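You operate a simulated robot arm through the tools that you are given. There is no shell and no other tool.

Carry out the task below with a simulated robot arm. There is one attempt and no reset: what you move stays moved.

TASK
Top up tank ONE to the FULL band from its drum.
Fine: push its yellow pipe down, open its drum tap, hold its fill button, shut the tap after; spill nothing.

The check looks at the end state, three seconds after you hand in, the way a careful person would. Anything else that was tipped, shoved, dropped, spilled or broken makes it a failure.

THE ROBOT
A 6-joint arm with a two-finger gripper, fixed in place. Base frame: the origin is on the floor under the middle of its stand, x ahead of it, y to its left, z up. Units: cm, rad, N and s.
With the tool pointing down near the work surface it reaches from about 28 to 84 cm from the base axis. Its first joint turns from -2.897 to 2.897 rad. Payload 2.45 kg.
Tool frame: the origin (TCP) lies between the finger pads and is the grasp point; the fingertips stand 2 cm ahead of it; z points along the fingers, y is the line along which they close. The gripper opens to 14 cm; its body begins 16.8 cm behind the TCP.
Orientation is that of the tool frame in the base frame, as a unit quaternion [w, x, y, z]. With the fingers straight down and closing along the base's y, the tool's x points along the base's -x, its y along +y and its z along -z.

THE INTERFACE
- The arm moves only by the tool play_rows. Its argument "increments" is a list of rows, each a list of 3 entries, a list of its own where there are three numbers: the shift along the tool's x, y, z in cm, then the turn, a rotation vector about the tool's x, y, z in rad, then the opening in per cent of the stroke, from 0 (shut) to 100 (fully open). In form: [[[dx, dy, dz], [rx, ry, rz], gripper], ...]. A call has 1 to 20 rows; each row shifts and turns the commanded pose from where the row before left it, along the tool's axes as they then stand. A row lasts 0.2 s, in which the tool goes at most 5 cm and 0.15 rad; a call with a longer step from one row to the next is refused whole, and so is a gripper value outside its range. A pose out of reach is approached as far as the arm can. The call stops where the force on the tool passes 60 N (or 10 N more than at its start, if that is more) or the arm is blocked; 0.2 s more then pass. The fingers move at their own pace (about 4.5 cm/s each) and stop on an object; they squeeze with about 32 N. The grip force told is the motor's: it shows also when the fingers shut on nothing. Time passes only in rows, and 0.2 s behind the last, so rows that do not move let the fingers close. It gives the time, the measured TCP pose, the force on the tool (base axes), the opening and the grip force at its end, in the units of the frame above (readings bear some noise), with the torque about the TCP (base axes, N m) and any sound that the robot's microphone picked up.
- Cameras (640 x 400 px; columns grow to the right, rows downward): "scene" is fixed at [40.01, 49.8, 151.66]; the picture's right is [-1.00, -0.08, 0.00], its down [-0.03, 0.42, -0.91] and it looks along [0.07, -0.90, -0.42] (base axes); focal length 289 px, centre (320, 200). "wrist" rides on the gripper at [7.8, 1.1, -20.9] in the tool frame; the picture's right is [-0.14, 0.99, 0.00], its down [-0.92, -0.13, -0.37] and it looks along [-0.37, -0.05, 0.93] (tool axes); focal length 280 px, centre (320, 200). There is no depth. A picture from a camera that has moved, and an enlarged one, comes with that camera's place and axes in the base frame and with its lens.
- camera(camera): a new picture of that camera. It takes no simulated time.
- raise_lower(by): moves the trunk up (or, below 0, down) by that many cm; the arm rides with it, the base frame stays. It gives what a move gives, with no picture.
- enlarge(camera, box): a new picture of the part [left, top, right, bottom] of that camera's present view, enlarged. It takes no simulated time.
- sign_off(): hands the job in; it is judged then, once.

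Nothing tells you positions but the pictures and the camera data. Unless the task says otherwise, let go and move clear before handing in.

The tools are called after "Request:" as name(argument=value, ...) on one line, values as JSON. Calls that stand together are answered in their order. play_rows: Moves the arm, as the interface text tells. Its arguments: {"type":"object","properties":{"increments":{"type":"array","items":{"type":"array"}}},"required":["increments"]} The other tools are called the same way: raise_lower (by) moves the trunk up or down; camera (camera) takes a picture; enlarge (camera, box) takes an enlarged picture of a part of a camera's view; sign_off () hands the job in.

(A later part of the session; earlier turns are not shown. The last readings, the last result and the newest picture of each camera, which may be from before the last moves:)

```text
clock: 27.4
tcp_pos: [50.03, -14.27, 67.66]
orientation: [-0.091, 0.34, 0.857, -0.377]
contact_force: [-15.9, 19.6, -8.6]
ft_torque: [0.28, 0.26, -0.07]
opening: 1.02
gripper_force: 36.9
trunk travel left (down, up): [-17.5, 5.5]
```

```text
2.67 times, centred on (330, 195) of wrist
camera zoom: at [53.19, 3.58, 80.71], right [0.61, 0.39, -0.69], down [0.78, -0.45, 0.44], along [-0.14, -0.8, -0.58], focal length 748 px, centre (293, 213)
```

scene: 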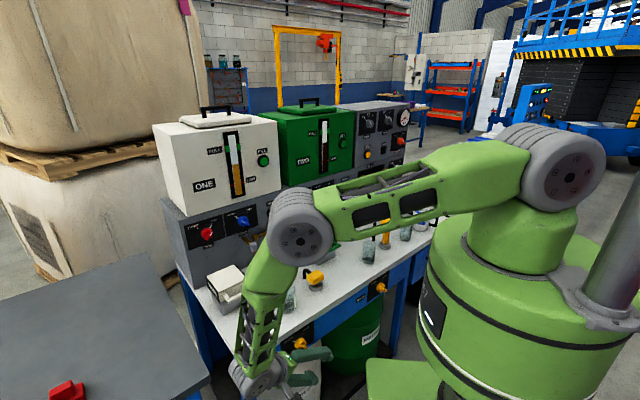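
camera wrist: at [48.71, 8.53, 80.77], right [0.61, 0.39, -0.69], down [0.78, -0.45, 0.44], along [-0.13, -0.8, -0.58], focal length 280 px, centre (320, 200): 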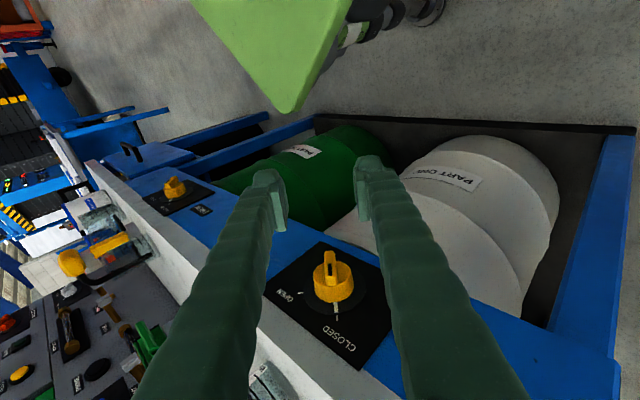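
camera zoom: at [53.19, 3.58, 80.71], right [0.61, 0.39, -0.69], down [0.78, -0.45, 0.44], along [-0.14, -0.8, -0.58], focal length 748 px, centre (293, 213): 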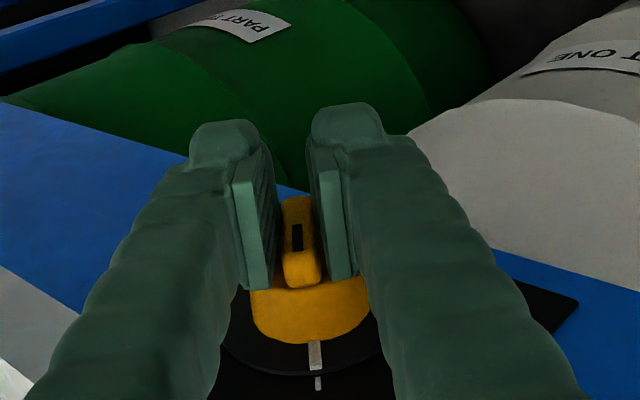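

The pads have closed on the bar (1.02 cm). They press on the knob face a little, so I'll back off a touch and then turn clockwise in stages.

Request:
play_rows(increments=[[[0.15, 0, -0.02], [0, 0, 0], 0], [[0.05, 0, 0], [0, 0, 0], 0]])

Request:
play_rows(increments=[[[0, 0, 0], [-0.0792, 0, 0.0111], 0], [[0, 0, 0], [-0.0792, 0, 0.0111], 0], [[0, 0, 0], [-0.0792, 0, 0.0111], 0], [[0, 0, 0], [-0.0792, 0, 0.0111], 0]])

Request:
enlarge(camera="wrist", box=[230, 120, 430, 270])

Request:
camera(camera="scene")

```text
clock: 28.0
tcp_pos: [50.05, -14.26, 67.72]
orientation: [-0.09, 0.341, 0.857, -0.375]
contact_force: [-9.6, -1.2, -18.0]
ft_torque: [0.58, 0.57, -0.5]
opening: 1.01
gripper_force: 37.5
trunk travel left (down, up): [-17.5, 5.5]
```

```text
clock: 29.0
tcp_pos: [49.88, -14.35, 67.71]
orientation: [-0.026, 0.369, 0.898, -0.238]
contact_force: [-14.6, 1.8, -4.4]
ft_torque: [0.58, 0.57, -0.27]
opening: 1.01
gripper_force: 37.3
trunk travel left (down, up): [-17.5, 5.5]
```

```text
2.67 times, centred on (330, 195) of wrist
camera zoom: at [49.55, 0.23, 84.71], right [0.74, 0.52, -0.43], down [0.67, -0.55, 0.5], along [0.02, -0.66, -0.75], focal length 748 px, centre (293, 213)
```

zoom: 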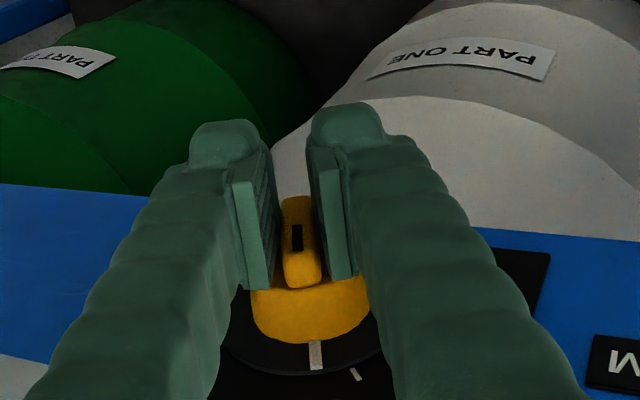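

```text
taken
```

scene: 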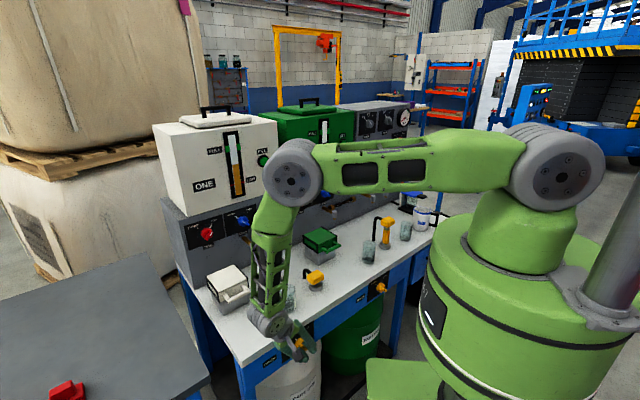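

The knob turns with the grip, and the pointer is leaving CLOSED. I'll continue toward OPEN.

Request:
play_rows(increments=[[[0, 0, 0], [-0.104, 0, 0.0146], 0], [[0, 0, 0], [-0.104, 0, 0.0146], 0], [[0, 0, 0], [-0.104, 0, 0.0146], 0], [[0, 0, 0], [-0.104, 0, 0.0146], 0], [[0, 0, 0], [-0.104, 0, 0.0146], 0], [[0, 0, 0], [-0.104, 0, 0.0146], 0]])

Request:
enlarge(camera="wrist", box=[230, 120, 430, 270])

Request:
camera(camera="scene")

```text
clock: 30.4
tcp_pos: [49.96, -14.38, 67.55]
orientation: [0.045, 0.393, 0.917, -0.052]
contact_force: [-51.1, -7.9, 16.7]
ft_torque: [0.42, 0.61, -0.24]
opening: 1.02
gripper_force: 37.0
out of reach, approached as far as the arm can: row 4, 5, 6
trunk travel left (down, up): [-17.5, 5.5]
```

```text
2.67 times, centred on (330, 195) of wrist
camera zoom: at [44.36, -5.21, 87.33], right [0.81, 0.58, -0.04], down [0.52, -0.7, 0.49], along [0.25, -0.42, -0.87], focal length 748 px, centre (293, 213)
```

zoom: 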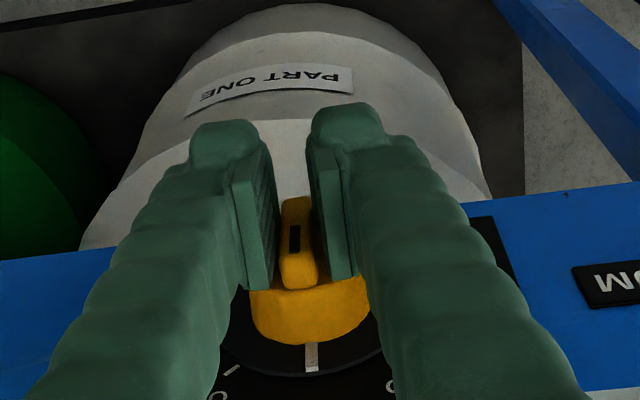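

```text
taken
```

scene: 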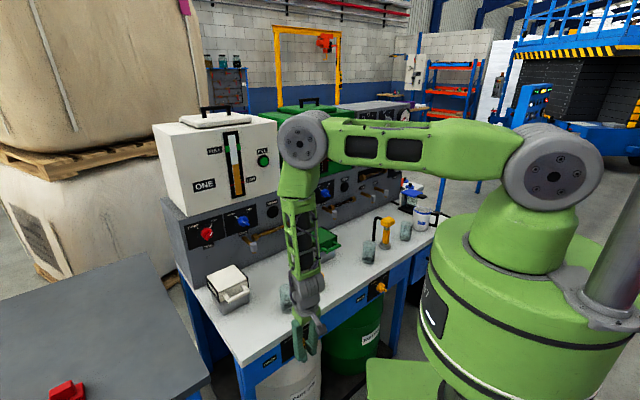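

The bar is now nearly vertical, and the wrist can't tilt further that way without a reconfiguration. I'll relax the command back to the reachable pose, then check the forces.

Request:
play_rows(increments=[[[0, 0, 0], [0.099, 0, -0.0139], 0], [[0, 0, 0], [0.099, 0, -0.0139], 0]])

Request:
enlarge(camera="wrist", box=[230, 120, 430, 270])

```text
clock: 30.8
tcp_pos: [49.86, -14.37, 67.68]
orientation: [0.034, 0.374, 0.924, -0.074]
contact_force: [-10.1, -0.9, 21.7]
ft_torque: [-0.27, -0.23, -0.27]
opening: 1.04
gripper_force: 37.4
trunk travel left (down, up): [-17.5, 5.5]
stopped in row 1: the force on the tool passed its limit at 74 N (the readings are from after the stop); the commanded pose is now the measured one
```

```text
2.67 times, centred on (330, 195) of wrist
camera zoom: at [44.72, -4.77, 87.12], right [0.79, 0.61, -0.09], down [0.57, -0.66, 0.49], along [0.24, -0.44, -0.87], focal length 748 px, centre (293, 213)
```

zoom: 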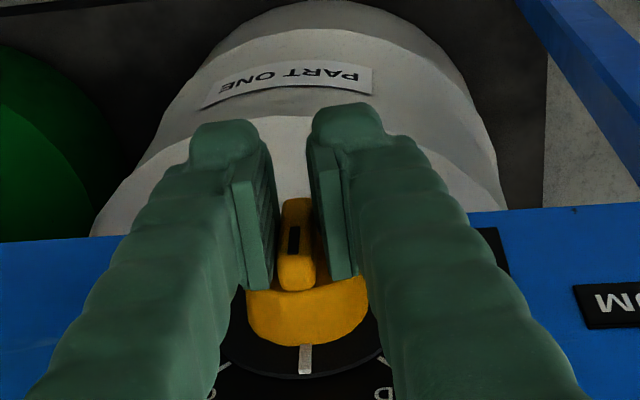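

I'm holding steady with the bar about 6° left of vertical. I'll open the fingers and lift about 2.6 cm, so the left fingertip can push the upper half of the bar to the right.

Request:
play_rows(increments=[[[0, 0, 0], [0, 0, 0], 12], [[0, 0, 0], [0, 0, 0], 22], [[0, 0, 0], [0, 0, 0], 22]])

Request:
play_rows(increments=[[[-0.03, -0.072, -0.645], [0, 0, 0], 22], [[-0.055, -0.072, -0.645], [0, 0, 0], 22], [[-0.055, -0.072, -0.645], [0, 0, 0], 22], [[-0.07, -0.072, -0.645], [0, 0, 0], 22]])

Request:
enlarge(camera="wrist", box=[230, 120, 430, 270])

Request:
enlarge(camera="scene", box=[260, 300, 340, 360])

```text
clock: 31.6
tcp_pos: [50.13, -14.48, 67.42]
orientation: [0.036, 0.374, 0.924, -0.075]
contact_force: [-0.4, 0.1, 0.0]
ft_torque: [0.01, 0.02, -0.01]
opening: 3.08
gripper_force: 0.1
trunk travel left (down, up): [-17.5, 5.5]
```

```text
clock: 32.6
tcp_pos: [49.96, -14.33, 70.04]
orientation: [0.034, 0.373, 0.924, -0.075]
contact_force: [-0.4, 0.3, 0.5]
ft_torque: [-0.02, 0.01, 0.01]
opening: 3.1
gripper_force: 0.1
trunk travel left (down, up): [-17.5, 5.5]
```

```text
2.67 times, centred on (330, 195) of wrist
camera zoom: at [44.82, -4.61, 89.56], right [0.79, 0.61, -0.09], down [0.57, -0.66, 0.49], along [0.24, -0.44, -0.87], focal length 748 px, centre (293, 213)
```

zoom: 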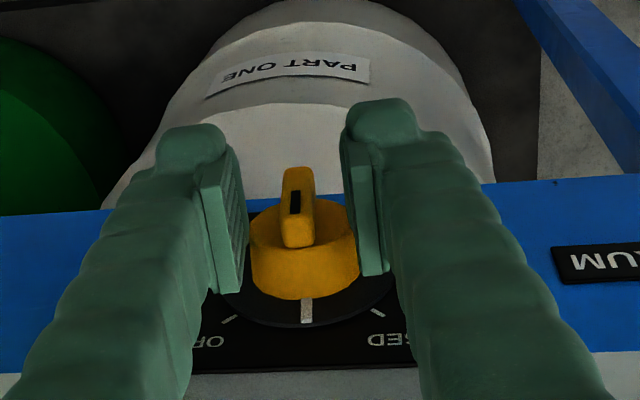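

```text
6.67 times, centred on (300, 330) of scene
camera zoom: at [40.01, 49.8, 151.66], right [-1.0, -0.08, 0.0], down [-0.03, 0.42, -0.91], along [0.07, -0.9, -0.42], focal length 1929 px, centre (453, -667)
```

zoom: 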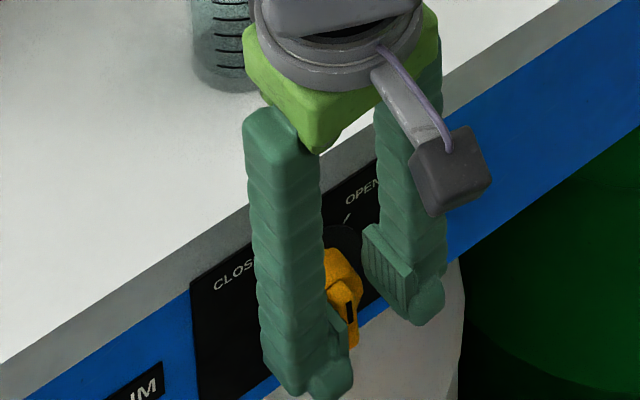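

The fingers now straddle the upper half of the bar. I'll push it toward OPEN in small steps, watching the force.

Request:
play_rows(increments=[[[0.013, -0.248, 0.027], [0, 0, 0], 22], [[0.013, -0.248, 0.027], [0, 0, 0], 22], [[0.013, -0.248, 0.027], [0, 0, 0], 22], [[0.013, -0.248, 0.027], [0, 0, 0], 22], [[0.013, -0.248, 0.027], [0, 0, 0], 22], [[0.013, -0.248, 0.027], [0, 0, 0], 22]])

Request:
enlarge(camera="wrist", box=[230, 120, 430, 270])

```text
clock: 34.0
tcp_pos: [48.93, -15.29, 70.13]
orientation: [0.036, 0.373, 0.924, -0.075]
contact_force: [0.5, -0.2, 1.1]
ft_torque: [0.01, -0.01, -0.03]
opening: 3.13
gripper_force: 0.2
trunk travel left (down, up): [-17.5, 5.5]
```

```text
2.67 times, centred on (330, 195) of wrist
camera zoom: at [43.73, -5.68, 89.66], right [0.79, 0.61, -0.09], down [0.57, -0.66, 0.49], along [0.24, -0.44, -0.87], focal length 748 px, centre (293, 213)
```

zoom: 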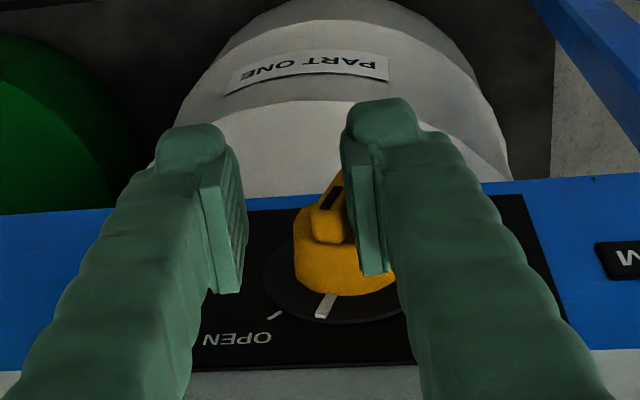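

The bar is turning toward OPEN easily. I'll continue.

Request:
play_rows(increments=[[[0.01, -0.199, 0.021], [0, 0, 0], 22], [[0.01, -0.199, 0.021], [0, 0, 0], 22], [[0.01, -0.199, 0.021], [0, 0, 0], 22], [[0.01, -0.199, 0.021], [0, 0, 0], 22]])

Request:
enlarge(camera="wrist", box=[230, 120, 430, 270])

```text
clock: 35.0
tcp_pos: [48.4, -15.92, 70.17]
orientation: [0.036, 0.374, 0.924, -0.074]
contact_force: [5.8, 7.9, 7.1]
ft_torque: [0.2, -0.22, 0.18]
opening: 3.71
gripper_force: 4.7
trunk travel left (down, up): [-17.5, 5.5]
```

```text
2.67 times, centred on (330, 195) of wrist
camera zoom: at [43.18, -6.28, 89.67], right [0.79, 0.61, -0.09], down [0.57, -0.66, 0.49], along [0.24, -0.44, -0.87], focal length 748 px, centre (293, 213)
```

zoom: 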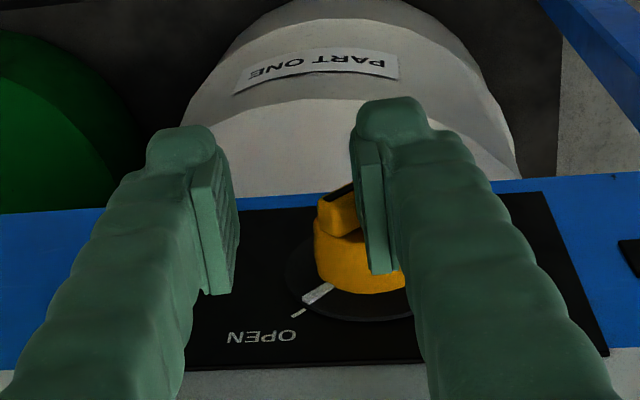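

The pointer lines up with the OPEN tick and the resistance rises, so it's at the stop. I'll back away and verify.

Request:
play_rows(increments=[[[-0.015, 0.298, -0.032], [0, 0, 0], 25], [[0.5, 0.02, -0.06], [0, 0, 0], 25], [[1.5, 0.05, -0.18], [0, 0, 0], 25], [[2.0, 0.07, -0.25], [0, 0, 0], 25], [[2.0, 0.07, -0.25], [0, 0, 0], 25], [[-0.3, -0.28, -2.5], [0, 0, 0], 25]])

Request:
enlarge(camera="wrist", box=[230, 180, 470, 360])

Request:
camera(camera="scene")

```text
clock: 36.4
tcp_pos: [45.63, -12.01, 72.76]
orientation: [0.032, 0.372, 0.924, -0.077]
contact_force: [-0.3, 0.2, -0.3]
ft_torque: [-0.02, 0.03, -0.01]
opening: 3.49
gripper_force: 0.1
out of reach, approached as far as the arm can: row 5
trunk travel left (down, up): [-17.5, 5.5]
```

```text
2.22 times, centred on (350, 270) of wrist
camera zoom: at [40.72, -2.27, 92.29], right [0.79, 0.61, -0.1], down [0.57, -0.66, 0.49], along [0.23, -0.44, -0.87], focal length 623 px, centre (253, 44)
```

zoom: 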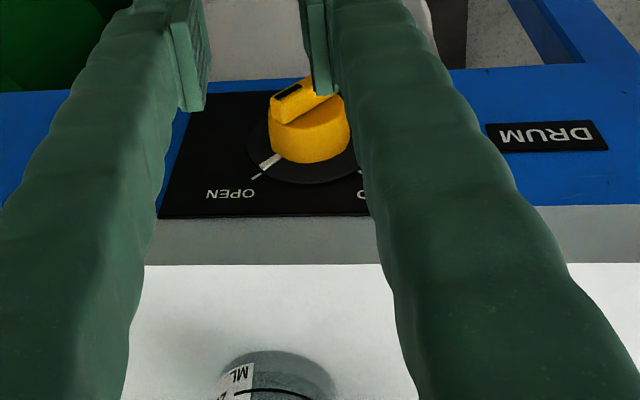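

```text
taken
```

scene: 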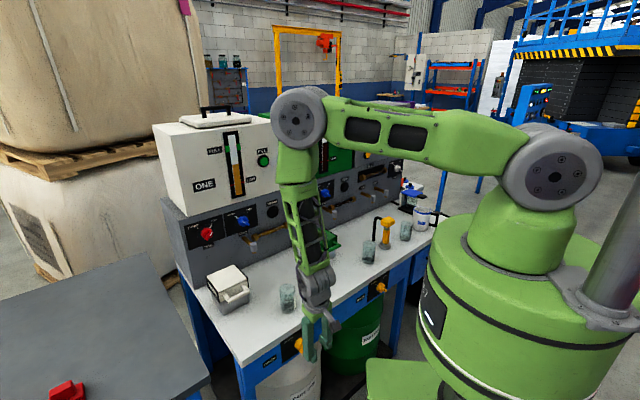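

The tap is open. Next I'll lift straight up, shutting the fingers, to head for tank ONE's FILL button.

Request:
play_rows(increments=[[[-0.35, -0.355, -2.95], [0, 0, 0], 25], [[-0.35, -0.355, -2.95], [0, 0, 0], 10], [[-0.35, -0.355, -2.95], [0, 0, 0], 0], [[-0.35, -0.355, -2.95], [0, 0, 0], 0], [[-0.35, -0.355, -2.95], [0, 0, 0], 0], [[-0.35, -0.355, -2.95], [0, 0, 0], 0], [[-0.35, -0.355, -2.95], [0, 0, 0], 0], [[-0.35, -0.355, -2.95], [0, 0, 0], 0], [[-0.35, -0.355, -2.95], [0, 0, 0], 0], [[-0.35, -0.355, -2.95], [0, 0, 0], 0], [[-0.35, -0.355, -2.95], [0, 0, 0], 0], [[-0.35, -0.355, -2.95], [0, 0, 0], 0], [[-0.35, -0.355, -2.95], [0, 0, 0], 0], [[-0.35, -0.355, -2.95], [0, 0, 0], 0]])

Request:
camera(camera="scene")

```text
clock: 39.4
tcp_pos: [45.02, -11.64, 114.66]
orientation: [0.035, 0.373, 0.924, -0.074]
contact_force: [0.6, 0.1, 0.7]
ft_torque: [-0.03, -0.03, 0.01]
opening: 0.0
gripper_force: 29.1
trunk travel left (down, up): [-17.5, 5.5]
```

```text
taken
```

scene: 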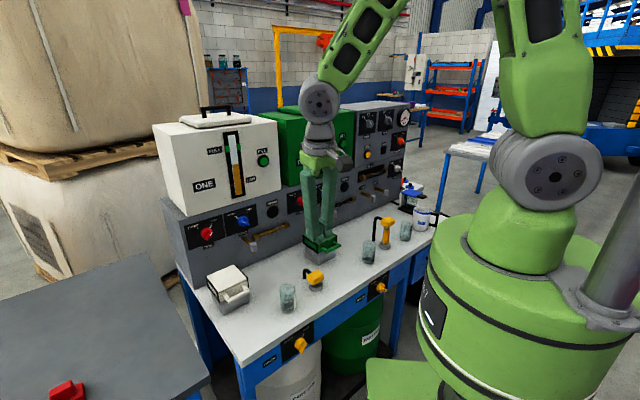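

All clear. I'll move across in front of tank ONE at button height, then tip the tool horizontal toward the tank face.

Request:
play_rows(increments=[[[-3.029, -1.231, 0.071], [0, 0, 0], 0], [[-3.029, -1.231, 0.071], [0, 0, 0], 0], [[-3.029, -1.231, 0.071], [0, 0, 0], 0], [[-3.029, -1.231, 0.071], [0, 0, 0], 0], [[-3.029, -1.231, 0.071], [0, 0, 0], 0], [[-3.029, -1.231, 0.071], [0, 0, 0], 0], [[-3.029, -1.231, 0.071], [0, 0, 0], 0], [[-3.029, -1.231, 0.071], [0, 0, 0], 0], [[-3.029, -1.231, 0.071], [0, 0, 0], 0], [[-3.029, -1.231, 0.071], [0, 0, 0], 0]])

Request:
camera(camera="scene")

```text
clock: 41.6
tcp_pos: [58.79, -41.54, 119.05]
orientation: [0.036, 0.372, 0.924, -0.075]
contact_force: [-0.3, -0.6, 1.0]
ft_torque: [0.0, 0.0, -0.02]
opening: 0.0
gripper_force: 29.4
trunk travel left (down, up): [-17.5, 5.5]
```

```text
taken
```

scene: 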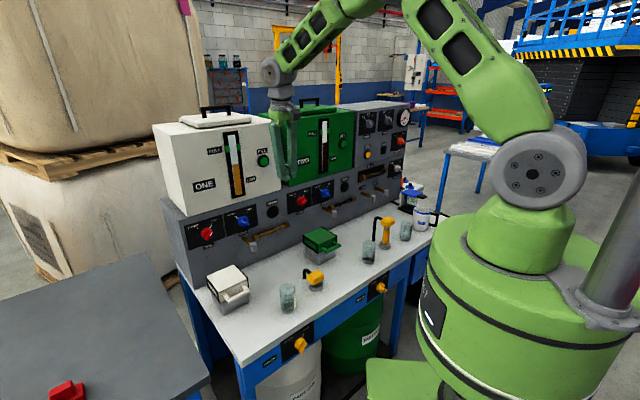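

Request:
play_rows(increments=[[[0, 0, 0], [-0.0048, -0.1445, 0.0119], 0], [[0, 0, 0], [-0.0048, -0.1445, 0.0119], 0], [[0, 0, 0], [-0.0048, -0.1445, 0.0119], 0], [[0, 0, 0], [-0.0048, -0.1445, 0.0119], 0], [[0, 0, 0], [-0.0048, -0.1445, 0.0119], 0], [[0, 0, 0], [-0.0048, -0.1445, 0.0119], 0], [[0, 0, 0], [-0.0048, -0.1445, 0.0119], 0], [[0, 0, 0], [-0.0048, -0.1445, 0.0119], 0], [[0, 0, 0], [-0.0048, -0.1445, 0.0119], 0], [[0, 0, 0], [-0.0048, -0.1445, 0.0119], 0]])

Request:
camera(camera="scene")

Request:
camera(camera="wrist")

```text
clock: 43.8
tcp_pos: [61.7, -43.3, 122.48]
orientation: [0.603, 0.267, 0.682, -0.317]
contact_force: [0.7, -0.6, 0.0]
ft_torque: [-0.01, -0.01, -0.01]
opening: 0.0
gripper_force: 29.2
out of reach, approached as far as the arm can: row 4, 5, 8, 9, 10
trunk travel left (down, up): [-17.5, 5.5]
```

```text
taken
```

scene: 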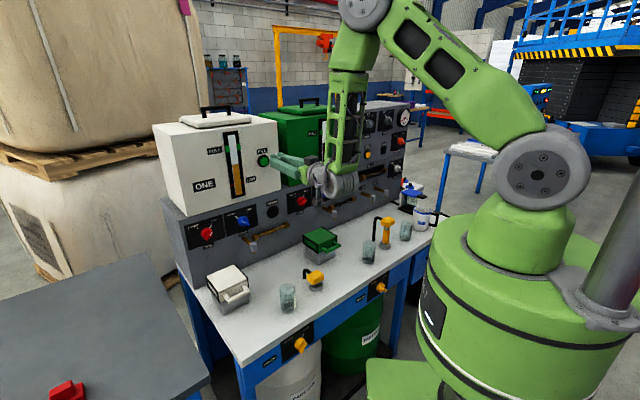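

```text
taken
camera wrist: at [47.68, -26.92, 116.14], right [0.76, 0.65, 0.03], down [-0.22, 0.21, 0.95], along [0.62, -0.73, 0.3], focal length 280 px, centre (320, 200)
```

wrist: 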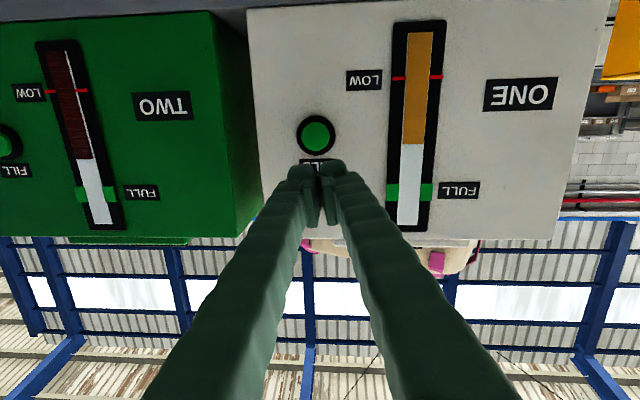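

The tool is nearly horizontal and the button is straight ahead. The pose was a bit too folded for the arm, so I'll advance partway and re-read where I am.

Request:
play_rows(increments=[[[0, 0, 1.5], [0, 0, 0], 0], [[0, 0, 1.5], [0, 0, 0], 0], [[0, 0, 1.5], [0, 0, 0], 0], [[0, 0, 0], [0, 0, 0], 0]])

Request:
camera(camera="wrist")

```text
clock: 44.8
tcp_pos: [65.31, -47.04, 122.73]
orientation: [0.61, 0.275, 0.677, -0.307]
contact_force: [-0.4, -0.4, 0.3]
ft_torque: [0.03, 0.04, 0.0]
opening: 0.0
gripper_force: 29.8
out of reach, approached as far as the arm can: row 1
trunk travel left (down, up): [-17.5, 5.5]
```

```text
taken
camera wrist: at [51.41, -30.48, 116.18], right [0.75, 0.65, 0.06], down [-0.24, 0.19, 0.95], along [0.61, -0.73, 0.31], focal length 280 px, centre (320, 200)
```

wrist: 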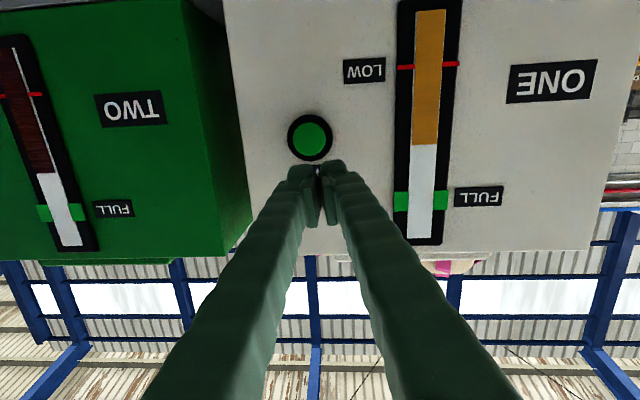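

Position confirmed. The fingertips sit about 3.5 cm too high and 1 cm to one side, so I'll correct that before touching the button.

Request:
play_rows(increments=[[[1.15, -0.19, 0.09], [0, 0, 0], 0], [[1.15, -0.19, 0.09], [0, 0, 0], 0], [[1.15, -0.19, 0.09], [0, 0, 0], 0], [[0, 0, 0], [0, 0, 0], 0]])

Request:
camera(camera="wrist")

Request:
enlarge(camera="scene", box=[200, 110, 360, 210])

```text
clock: 45.8
tcp_pos: [65.41, -47.58, 119.94]
orientation: [0.608, 0.273, 0.678, -0.31]
contact_force: [0.1, 0.2, 0.6]
ft_torque: [-0.01, -0.01, -0.01]
opening: 0.01
gripper_force: 29.4
out of reach, approached as far as the arm can: row 2, 3
trunk travel left (down, up): [-17.5, 5.5]
```

```text
taken
camera wrist: at [51.6, -31.17, 113.41], right [0.76, 0.65, 0.05], down [-0.23, 0.2, 0.95], along [0.61, -0.73, 0.3], focal length 280 px, centre (320, 200)
```

wrist: 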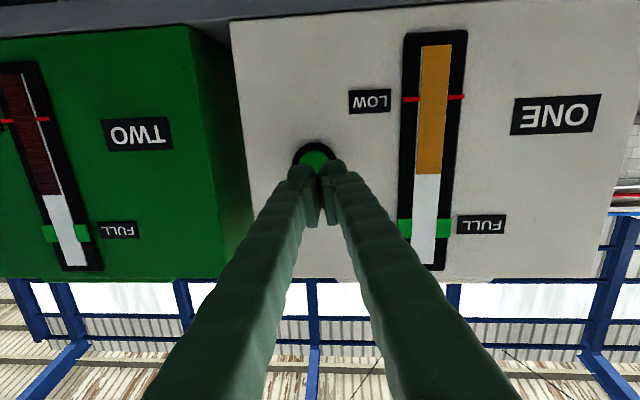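

```text
4.00 times, centred on (280, 160) of scene
camera zoom: at [40.01, 49.8, 151.66], right [-1.0, -0.08, 0.0], down [-0.03, 0.42, -0.91], along [0.07, -0.9, -0.42], focal length 1158 px, centre (480, 360)
```

zoom: 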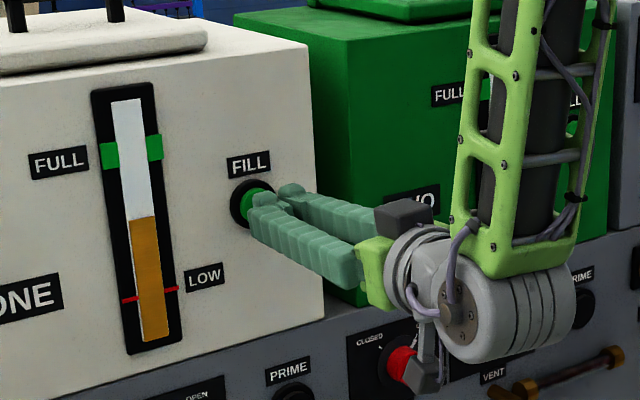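

The level reads about 55%, the tap is open, and I'm right at the button but near a wrist limit. I'll pitch the tool slightly down and centre the tips on the button.

Request:
play_rows(increments=[[[0, 0, 0], [0, 0.125, 0], 0], [[0, 0, 0], [0, 0.125, 0], 0], [[-0.087, -0.269, 1.09], [0, 0, 0], 0], [[-0.087, -0.269, 1.09], [0, 0, 0], 0], [[0, 0, 0], [0, 0, 0], 0]])

Request:
camera(camera="wrist")

Request:
enlarge(camera="scene", box=[216, 120, 312, 180])

```text
clock: 47.0
tcp_pos: [66.39, -49.62, 119.56]
orientation: [0.522, 0.311, 0.747, -0.268]
contact_force: [0.3, 1.1, -0.3]
ft_torque: [0.03, 0.0, -0.02]
opening: 0.01
gripper_force: 29.2
trunk travel left (down, up): [-17.5, 5.5]
```

```text
taken
camera wrist: at [52.3, -32.06, 118.45], right [0.77, 0.63, 0.05], down [-0.08, 0.01, 1.0], along [0.63, -0.78, 0.06], focal length 280 px, centre (320, 200)
```

wrist: 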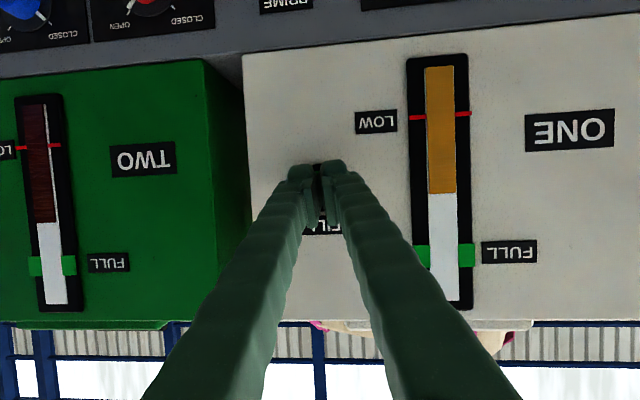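

```text
6.67 times, centred on (264, 150) of scene
camera zoom: at [40.01, 49.8, 151.66], right [-1.0, -0.08, 0.0], down [-0.03, 0.42, -0.91], along [0.07, -0.9, -0.42], focal length 1929 px, centre (693, 533)
```

zoom: 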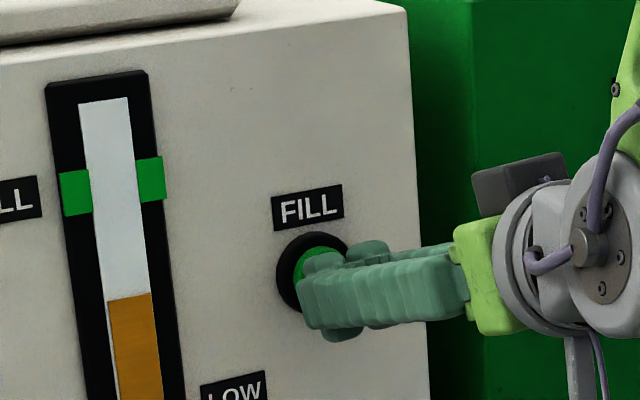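

The tips are centred on the FILL button. I'll approach along the button axis in small steps, checking for contact and for the level rising.

Request:
play_rows(increments=[[[-0.094, 0.009, 0.284], [0, 0, 0], 0], [[-0.094, 0.009, 0.284], [0, 0, 0], 0], [[-0.094, 0.009, 0.284], [0, 0, 0], 0], [[-0.094, 0.009, 0.284], [0, 0, 0], 0], [[-0.063, 0.006, 0.19], [0, 0, 0], 0], [[-0.063, 0.006, 0.19], [0, 0, 0], 0]])

Request:
enlarge(camera="scene", box=[216, 120, 312, 180])

```text
clock: 48.4
tcp_pos: [67.66, -50.87, 119.5]
orientation: [0.522, 0.311, 0.747, -0.269]
contact_force: [-0.3, -0.6, -0.3]
ft_torque: [-0.02, 0.0, -0.01]
opening: 0.01
gripper_force: 29.2
trunk travel left (down, up): [-17.5, 5.5]
```

```text
6.67 times, centred on (264, 150) of scene
camera zoom: at [40.01, 49.8, 151.66], right [-1.0, -0.08, 0.0], down [-0.03, 0.42, -0.91], along [0.07, -0.9, -0.42], focal length 1929 px, centre (693, 533)
```

zoom: 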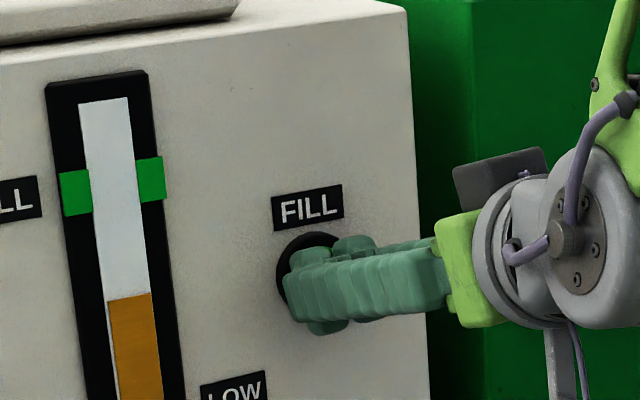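

Request:
play_rows(increments=[[[-0.063, 0.006, 0.19], [0, 0, 0], 0], [[-0.063, 0.006, 0.19], [0, 0, 0], 0]])

Request:
enlarge(camera="scene", box=[216, 120, 312, 180])

```text
clock: 49.0
tcp_pos: [67.75, -51.1, 119.42]
orientation: [0.522, 0.311, 0.747, -0.269]
contact_force: [-0.3, 0.9, -0.3]
ft_torque: [0.01, 0.0, 0.02]
opening: 0.0
gripper_force: 29.3
trunk travel left (down, up): [-17.5, 5.5]
```

```text
6.67 times, centred on (264, 150) of scene
camera zoom: at [40.01, 49.8, 151.66], right [-1.0, -0.08, 0.0], down [-0.03, 0.42, -0.91], along [0.07, -0.9, -0.42], focal length 1929 px, centre (693, 533)
```

zoom: 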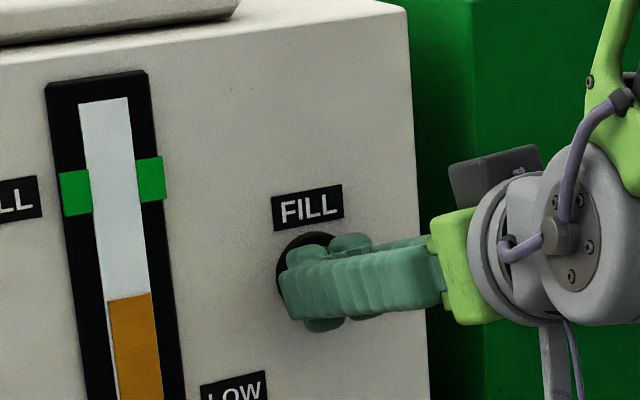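

Request:
play_rows(increments=[[[-0.063, 0.006, 0.19], [0, 0, 0], 0], [[-0.063, 0.006, 0.19], [0, 0, 0], 0]])

Request:
enlarge(camera="scene", box=[216, 120, 312, 180])

```text
clock: 49.6
tcp_pos: [68.12, -51.36, 119.4]
orientation: [0.522, 0.311, 0.747, -0.268]
contact_force: [0.1, 0.2, -0.8]
ft_torque: [-0.04, -0.01, -0.04]
opening: 0.0
gripper_force: 29.8
trunk travel left (down, up): [-17.5, 5.5]
```

```text
6.67 times, centred on (264, 150) of scene
camera zoom: at [40.01, 49.8, 151.66], right [-1.0, -0.08, 0.0], down [-0.03, 0.42, -0.91], along [0.07, -0.9, -0.42], focal length 1929 px, centre (693, 533)
```

zoom: 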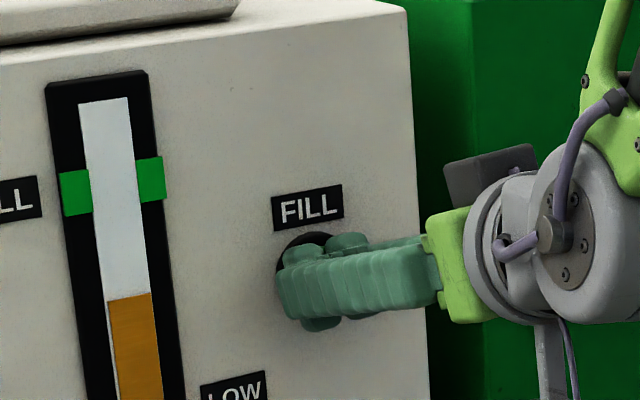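

Request:
play_rows(increments=[[[-0.063, 0.006, 0.19], [0, 0, 0], 0], [[-0.063, 0.006, 0.19], [0, 0, 0], 0]])

Request:
enlarge(camera="scene", box=[216, 120, 312, 180])

```text
clock: 50.2
tcp_pos: [68.33, -51.58, 119.44]
orientation: [0.522, 0.311, 0.748, -0.268]
contact_force: [-3.0, 2.6, 0.9]
ft_torque: [-0.02, -0.06, 0.0]
opening: 0.0
gripper_force: 29.0
trunk travel left (down, up): [-17.5, 5.5]
heard: click
```

```text
6.67 times, centred on (264, 150) of scene
camera zoom: at [40.01, 49.8, 151.66], right [-1.0, -0.08, 0.0], down [-0.03, 0.42, -0.91], along [0.07, -0.9, -0.42], focal length 1929 px, centre (693, 533)
```

zoom: 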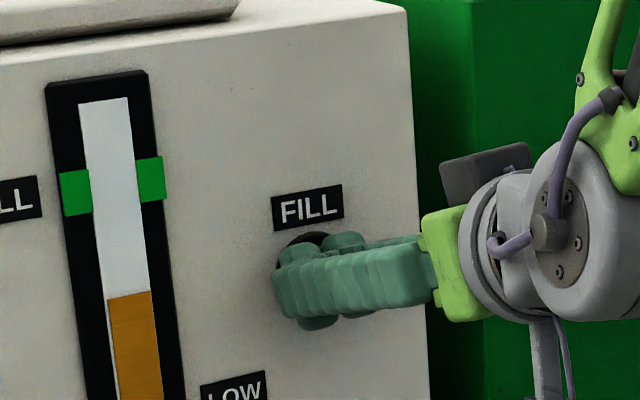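

The button clicked with about 4 N on it. I'll hold briefly and watch the gauge.

Request:
play_rows(increments=[[[0, 0, 0], [0, 0, 0], 0], [[0, 0, 0], [0, 0, 0], 0], [[0, 0, 0], [0, 0, 0], 0]])

Request:
enlarge(camera="scene", box=[216, 120, 312, 180])

```text
clock: 51.0
tcp_pos: [68.34, -51.46, 119.39]
orientation: [0.523, 0.311, 0.747, -0.268]
contact_force: [-3.4, 3.1, -0.4]
ft_torque: [-0.02, -0.01, 0.01]
opening: 0.03
gripper_force: 29.2
trunk travel left (down, up): [-17.5, 5.5]
```

```text
6.67 times, centred on (264, 150) of scene
camera zoom: at [40.01, 49.8, 151.66], right [-1.0, -0.08, 0.0], down [-0.03, 0.42, -0.91], along [0.07, -0.9, -0.42], focal length 1929 px, centre (693, 533)
```

zoom: 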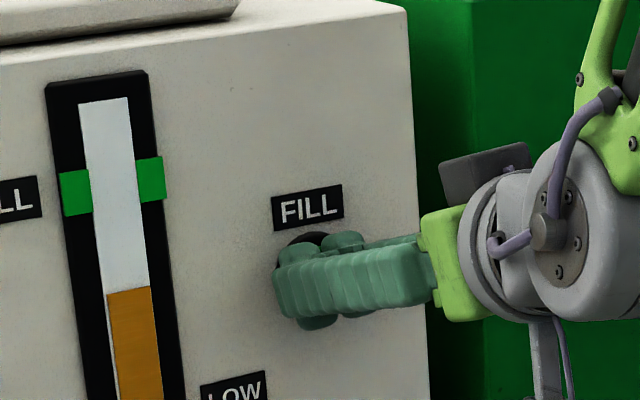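

The level is rising. I'll check for leaks in the wider view while holding.

Request:
play_rows(increments=[[[0, 0, 0], [0, 0, 0], 0], [[0, 0, 0], [0, 0, 0], 0], [[0, 0, 0], [0, 0, 0], 0], [[0, 0, 0], [0, 0, 0], 0], [[0, 0, 0], [0, 0, 0], 0]])

Request:
enlarge(camera="scene", box=[216, 120, 312, 180])

Request:
camera(camera="scene")

Request:
enlarge(camera="scene", box=[180, 200, 340, 300])

```text
clock: 52.2
tcp_pos: [68.36, -51.68, 119.48]
orientation: [0.523, 0.312, 0.746, -0.269]
contact_force: [-2.3, 3.7, -1.0]
ft_torque: [0.02, 0.01, 0.06]
opening: 0.0
gripper_force: 29.6
trunk travel left (down, up): [-17.5, 5.5]
```

```text
6.67 times, centred on (264, 150) of scene
camera zoom: at [40.01, 49.8, 151.66], right [-1.0, -0.08, 0.0], down [-0.03, 0.42, -0.91], along [0.07, -0.9, -0.42], focal length 1929 px, centre (693, 533)
```

zoom: 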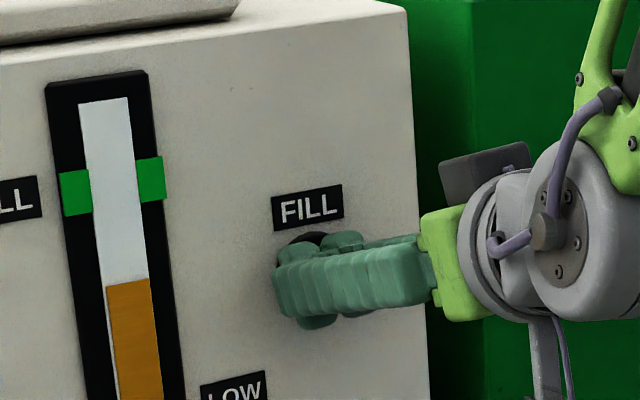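

```text
taken
```

scene: 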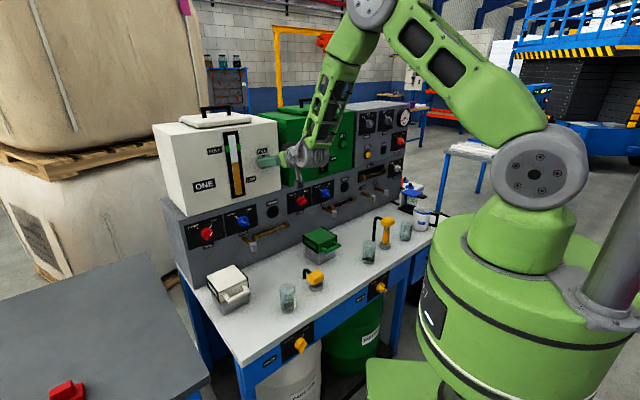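

```text
4.00 times, centred on (260, 250) of scene
camera zoom: at [40.01, 49.8, 151.66], right [-1.0, -0.08, 0.0], down [-0.03, 0.42, -0.91], along [0.07, -0.9, -0.42], focal length 1158 px, centre (560, 0)
```

zoom: 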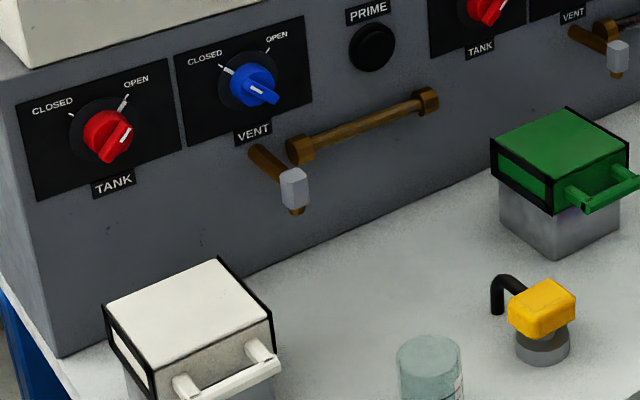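

No leaks, and the level is climbing about 7–8 px/s in this zoom. I'll hold for longer.

Request:
play_rows(increments=[[[0, 0, 0], [0, 0, 0], 0], [[0, 0, 0], [0, 0, 0], 0], [[0, 0, 0], [0, 0, 0], 0], [[0, 0, 0], [0, 0, 0], 0], [[0, 0, 0], [0, 0, 0], 0], [[0, 0, 0], [0, 0, 0], 0], [[0, 0, 0], [0, 0, 0], 0], [[0, 0, 0], [0, 0, 0], 0], [[0, 0, 0], [0, 0, 0], 0], [[0, 0, 0], [0, 0, 0], 0], [[0, 0, 0], [0, 0, 0], 0], [[0, 0, 0], [0, 0, 0], 0], [[0, 0, 0], [0, 0, 0], 0], [[0, 0, 0], [0, 0, 0], 0], [[0, 0, 0], [0, 0, 0], 0], [[0, 0, 0], [0, 0, 0], 0], [[0, 0, 0], [0, 0, 0], 0], [[0, 0, 0], [0, 0, 0], 0], [[0, 0, 0], [0, 0, 0], 0], [[0, 0, 0], [0, 0, 0], 0]])

Request:
enlarge(camera="scene", box=[216, 120, 312, 180])

Request:
enlarge(camera="scene", box=[180, 200, 340, 300])

```text
clock: 56.4
tcp_pos: [68.42, -51.56, 119.43]
orientation: [0.522, 0.312, 0.747, -0.27]
contact_force: [-3.2, 3.9, 1.0]
ft_torque: [-0.02, -0.02, 0.05]
opening: 0.0
gripper_force: 29.2
trunk travel left (down, up): [-17.5, 5.5]
```

```text
6.67 times, centred on (264, 150) of scene
camera zoom: at [40.01, 49.8, 151.66], right [-1.0, -0.08, 0.0], down [-0.03, 0.42, -0.91], along [0.07, -0.9, -0.42], focal length 1929 px, centre (693, 533)
```

zoom: 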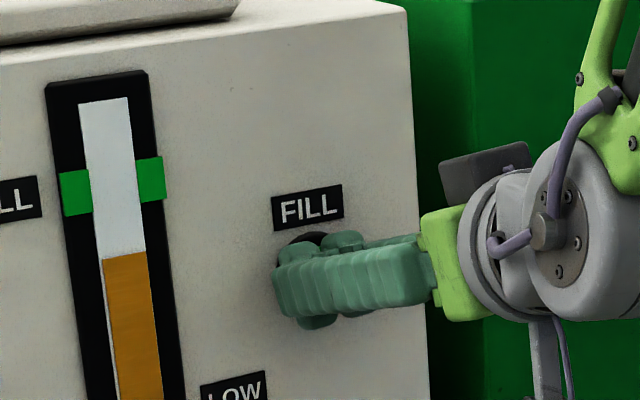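

```text
4.00 times, centred on (260, 250) of scene
camera zoom: at [40.01, 49.8, 151.66], right [-1.0, -0.08, 0.0], down [-0.03, 0.42, -0.91], along [0.07, -0.9, -0.42], focal length 1158 px, centre (560, 0)
```

zoom: 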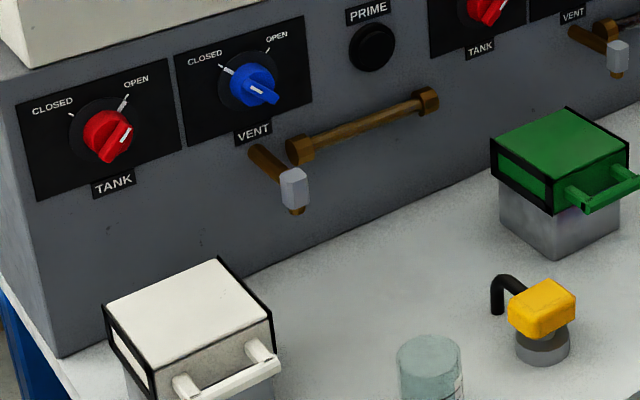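

Steady and dry. The level has about 10 s more to go to mid-band, so I'll keep holding.

Request:
play_rows(increments=[[[0, 0, 0], [0, 0, 0], 0], [[0, 0, 0], [0, 0, 0], 0], [[0, 0, 0], [0, 0, 0], 0], [[0, 0, 0], [0, 0, 0], 0], [[0, 0, 0], [0, 0, 0], 0], [[0, 0, 0], [0, 0, 0], 0], [[0, 0, 0], [0, 0, 0], 0], [[0, 0, 0], [0, 0, 0], 0], [[0, 0, 0], [0, 0, 0], 0], [[0, 0, 0], [0, 0, 0], 0], [[0, 0, 0], [0, 0, 0], 0], [[0, 0, 0], [0, 0, 0], 0], [[0, 0, 0], [0, 0, 0], 0], [[0, 0, 0], [0, 0, 0], 0], [[0, 0, 0], [0, 0, 0], 0], [[0, 0, 0], [0, 0, 0], 0], [[0, 0, 0], [0, 0, 0], 0], [[0, 0, 0], [0, 0, 0], 0], [[0, 0, 0], [0, 0, 0], 0], [[0, 0, 0], [0, 0, 0], 0]])

Request:
enlarge(camera="scene", box=[216, 120, 312, 180])

```text
clock: 60.6
tcp_pos: [68.43, -51.57, 119.39]
orientation: [0.523, 0.311, 0.746, -0.269]
contact_force: [-2.3, 3.4, 1.1]
ft_torque: [0.0, -0.01, 0.05]
opening: 0.0
gripper_force: 29.7
trunk travel left (down, up): [-17.5, 5.5]
```

```text
6.67 times, centred on (264, 150) of scene
camera zoom: at [40.01, 49.8, 151.66], right [-1.0, -0.08, 0.0], down [-0.03, 0.42, -0.91], along [0.07, -0.9, -0.42], focal length 1929 px, centre (693, 533)
```

zoom: 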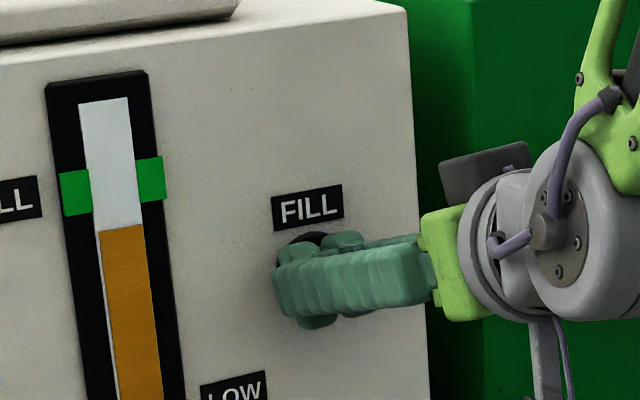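

Request:
play_rows(increments=[[[0, 0, 0], [0, 0, 0], 0], [[0, 0, 0], [0, 0, 0], 0], [[0, 0, 0], [0, 0, 0], 0], [[0, 0, 0], [0, 0, 0], 0], [[0, 0, 0], [0, 0, 0], 0], [[0, 0, 0], [0, 0, 0], 0], [[0, 0, 0], [0, 0, 0], 0], [[0, 0, 0], [0, 0, 0], 0], [[0, 0, 0], [0, 0, 0], 0], [[0, 0, 0], [0, 0, 0], 0], [[0, 0, 0], [0, 0, 0], 0], [[0, 0, 0], [0, 0, 0], 0], [[0, 0, 0], [0, 0, 0], 0], [[0, 0, 0], [0, 0, 0], 0], [[0, 0, 0], [0, 0, 0], 0], [[0, 0, 0], [0, 0, 0], 0], [[0, 0, 0], [0, 0, 0], 0], [[0, 0, 0], [0, 0, 0], 0], [[0, 0, 0], [0, 0, 0], 0], [[0, 0, 0], [0, 0, 0], 0]])

Request:
enlarge(camera="scene", box=[216, 130, 248, 150])

Request:
enlarge(camera="scene", box=[216, 120, 312, 180])

```text
clock: 64.8
tcp_pos: [68.44, -51.69, 119.4]
orientation: [0.522, 0.311, 0.747, -0.269]
contact_force: [-3.0, 3.7, 0.6]
ft_torque: [-0.03, 0.0, 0.05]
opening: 0.0
gripper_force: 29.0
trunk travel left (down, up): [-17.5, 5.5]
```

```text
16.00 times, centred on (232, 140) of scene
camera zoom: at [40.01, 49.8, 151.66], right [-1.0, -0.08, 0.0], down [-0.03, 0.42, -0.91], along [0.07, -0.9, -0.42], focal length 4630 px, centre (1728, 1160)
```

zoom: 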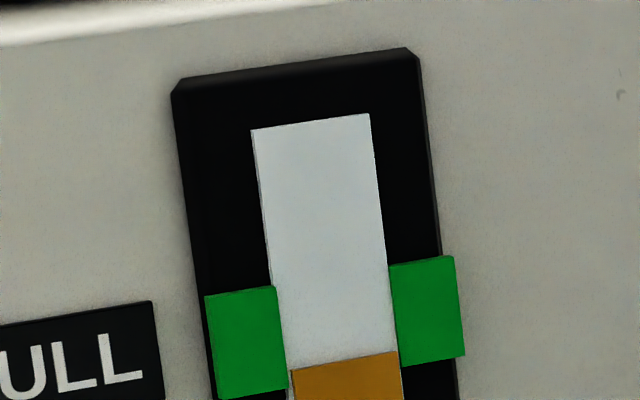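

```text
6.67 times, centred on (264, 150) of scene
camera zoom: at [40.01, 49.8, 151.66], right [-1.0, -0.08, 0.0], down [-0.03, 0.42, -0.91], along [0.07, -0.9, -0.42], focal length 1929 px, centre (693, 533)
```

zoom: 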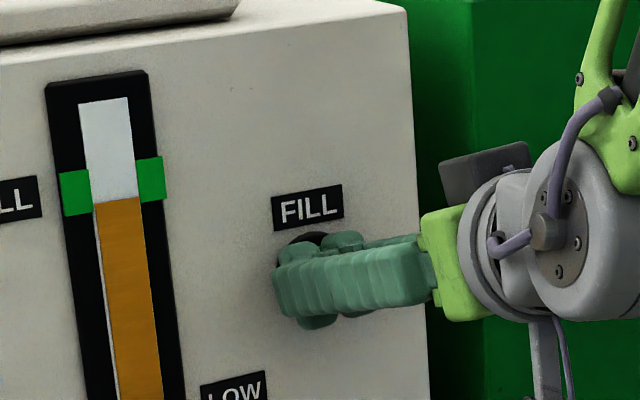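

The level has just entered the FULL band. I'll hold about 1.6 s more to reach mid-band, then back off in the same call.

Request:
play_rows(increments=[[[0, 0, 0], [0, 0, 0], 0], [[0, 0, 0], [0, 0, 0], 0], [[0, 0, 0], [0, 0, 0], 0], [[0, 0, 0], [0, 0, 0], 0], [[0, 0, 0], [0, 0, 0], 0], [[0, 0, 0], [0, 0, 0], 0], [[0, 0, 0], [0, 0, 0], 0], [[0, 0, 0], [0, 0, 0], 0], [[0.157, -0.015, -0.474], [0, 0, 0], 0], [[0.313, -0.029, -0.948], [0, 0, 0], 0], [[0.47, -0.044, -1.422], [0, 0, 0], 0]])

Request:
enlarge(camera="scene", box=[216, 130, 248, 150])

Request:
camera(camera="scene")

Request:
camera(camera="wrist")

```text
clock: 67.2
tcp_pos: [66.52, -49.37, 119.35]
orientation: [0.522, 0.312, 0.747, -0.269]
contact_force: [0.3, 0.3, -0.1]
ft_torque: [0.0, -0.02, -0.01]
opening: 0.02
gripper_force: 29.4
trunk travel left (down, up): [-17.5, 5.5]
```

```text
16.00 times, centred on (232, 140) of scene
camera zoom: at [40.01, 49.8, 151.66], right [-1.0, -0.08, 0.0], down [-0.03, 0.42, -0.91], along [0.07, -0.9, -0.42], focal length 4630 px, centre (1728, 1160)
```

zoom: 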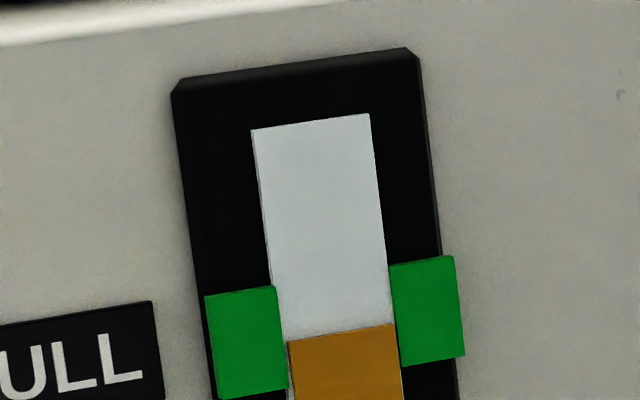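

```text
taken
```

scene: 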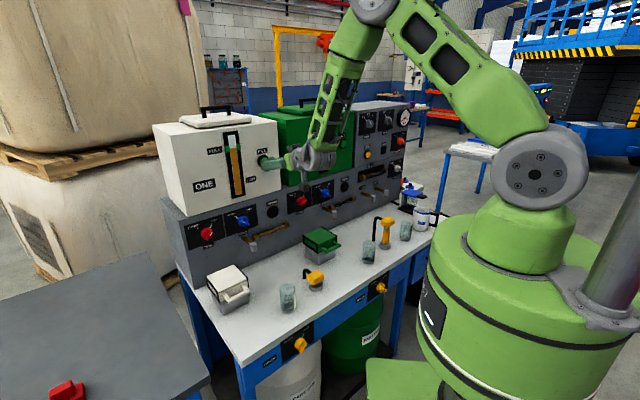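

```text
taken
camera wrist: at [52.27, -32.03, 118.29], right [0.77, 0.63, 0.05], down [-0.08, 0.01, 1.0], along [0.63, -0.78, 0.06], focal length 280 px, centre (320, 200)
```

wrist: 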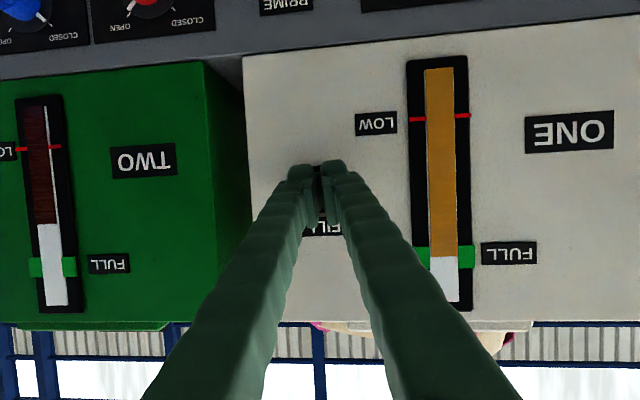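

The level sits mid-band in both views. Next I'll retreat, swing the tool back down, and return to the tap to shut it.

Request:
play_rows(increments=[[[0.37, 0, -1.14], [-0.002, 0.125, -0.0089], 0], [[0.51, 0, -1.09], [-0.002, 0.125, -0.0089], 0], [[0.65, 0, -1.01], [-0.002, 0.125, -0.0089], 0], [[0.77, 0, -0.92], [-0.002, 0.125, -0.0089], 0], [[0.88, 0, -0.82], [-0.002, 0.125, -0.0089], 0], [[0.97, 0, -0.7], [-0.002, 0.125, -0.0089], 0], [[1.05, 0, -0.58], [-0.002, 0.125, -0.0089], 0], [[1.12, 0, -0.44], [-0.002, 0.125, -0.0089], 0], [[1.16, 0, -0.3], [-0.002, 0.125, -0.0089], 0], [[0, 0, 0], [0, 0, 0], 0]])

Request:
camera(camera="scene")

Request:
enlarge(camera="scene", box=[216, 130, 248, 150])

```text
clock: 69.4
tcp_pos: [59.07, -42.15, 119.16]
orientation: [0.058, 0.377, 0.92, -0.09]
contact_force: [-0.6, 0.7, -0.2]
ft_torque: [-0.03, -0.03, 0.02]
opening: 0.0
gripper_force: 28.7
out of reach, approached as far as the arm can: row 5
trunk travel left (down, up): [-17.5, 5.5]
```

```text
taken
```

scene: 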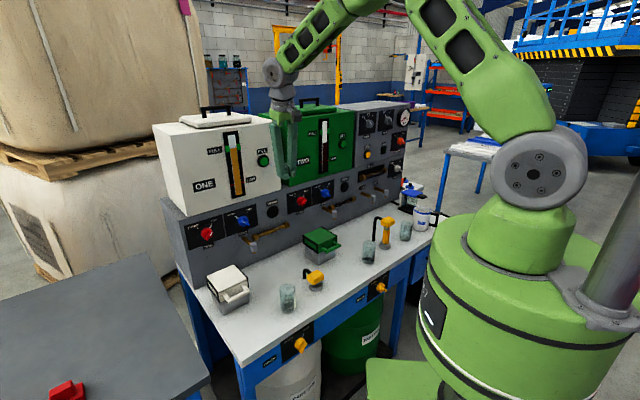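

```text
16.00 times, centred on (232, 140) of scene
camera zoom: at [40.01, 49.8, 151.66], right [-1.0, -0.08, 0.0], down [-0.03, 0.42, -0.91], along [0.07, -0.9, -0.42], focal length 4630 px, centre (1728, 1160)
```

zoom: 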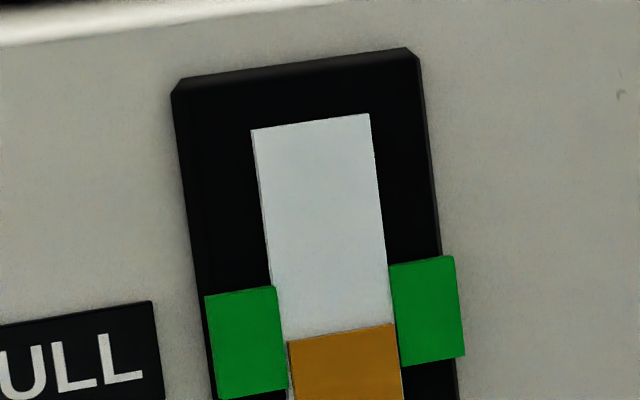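

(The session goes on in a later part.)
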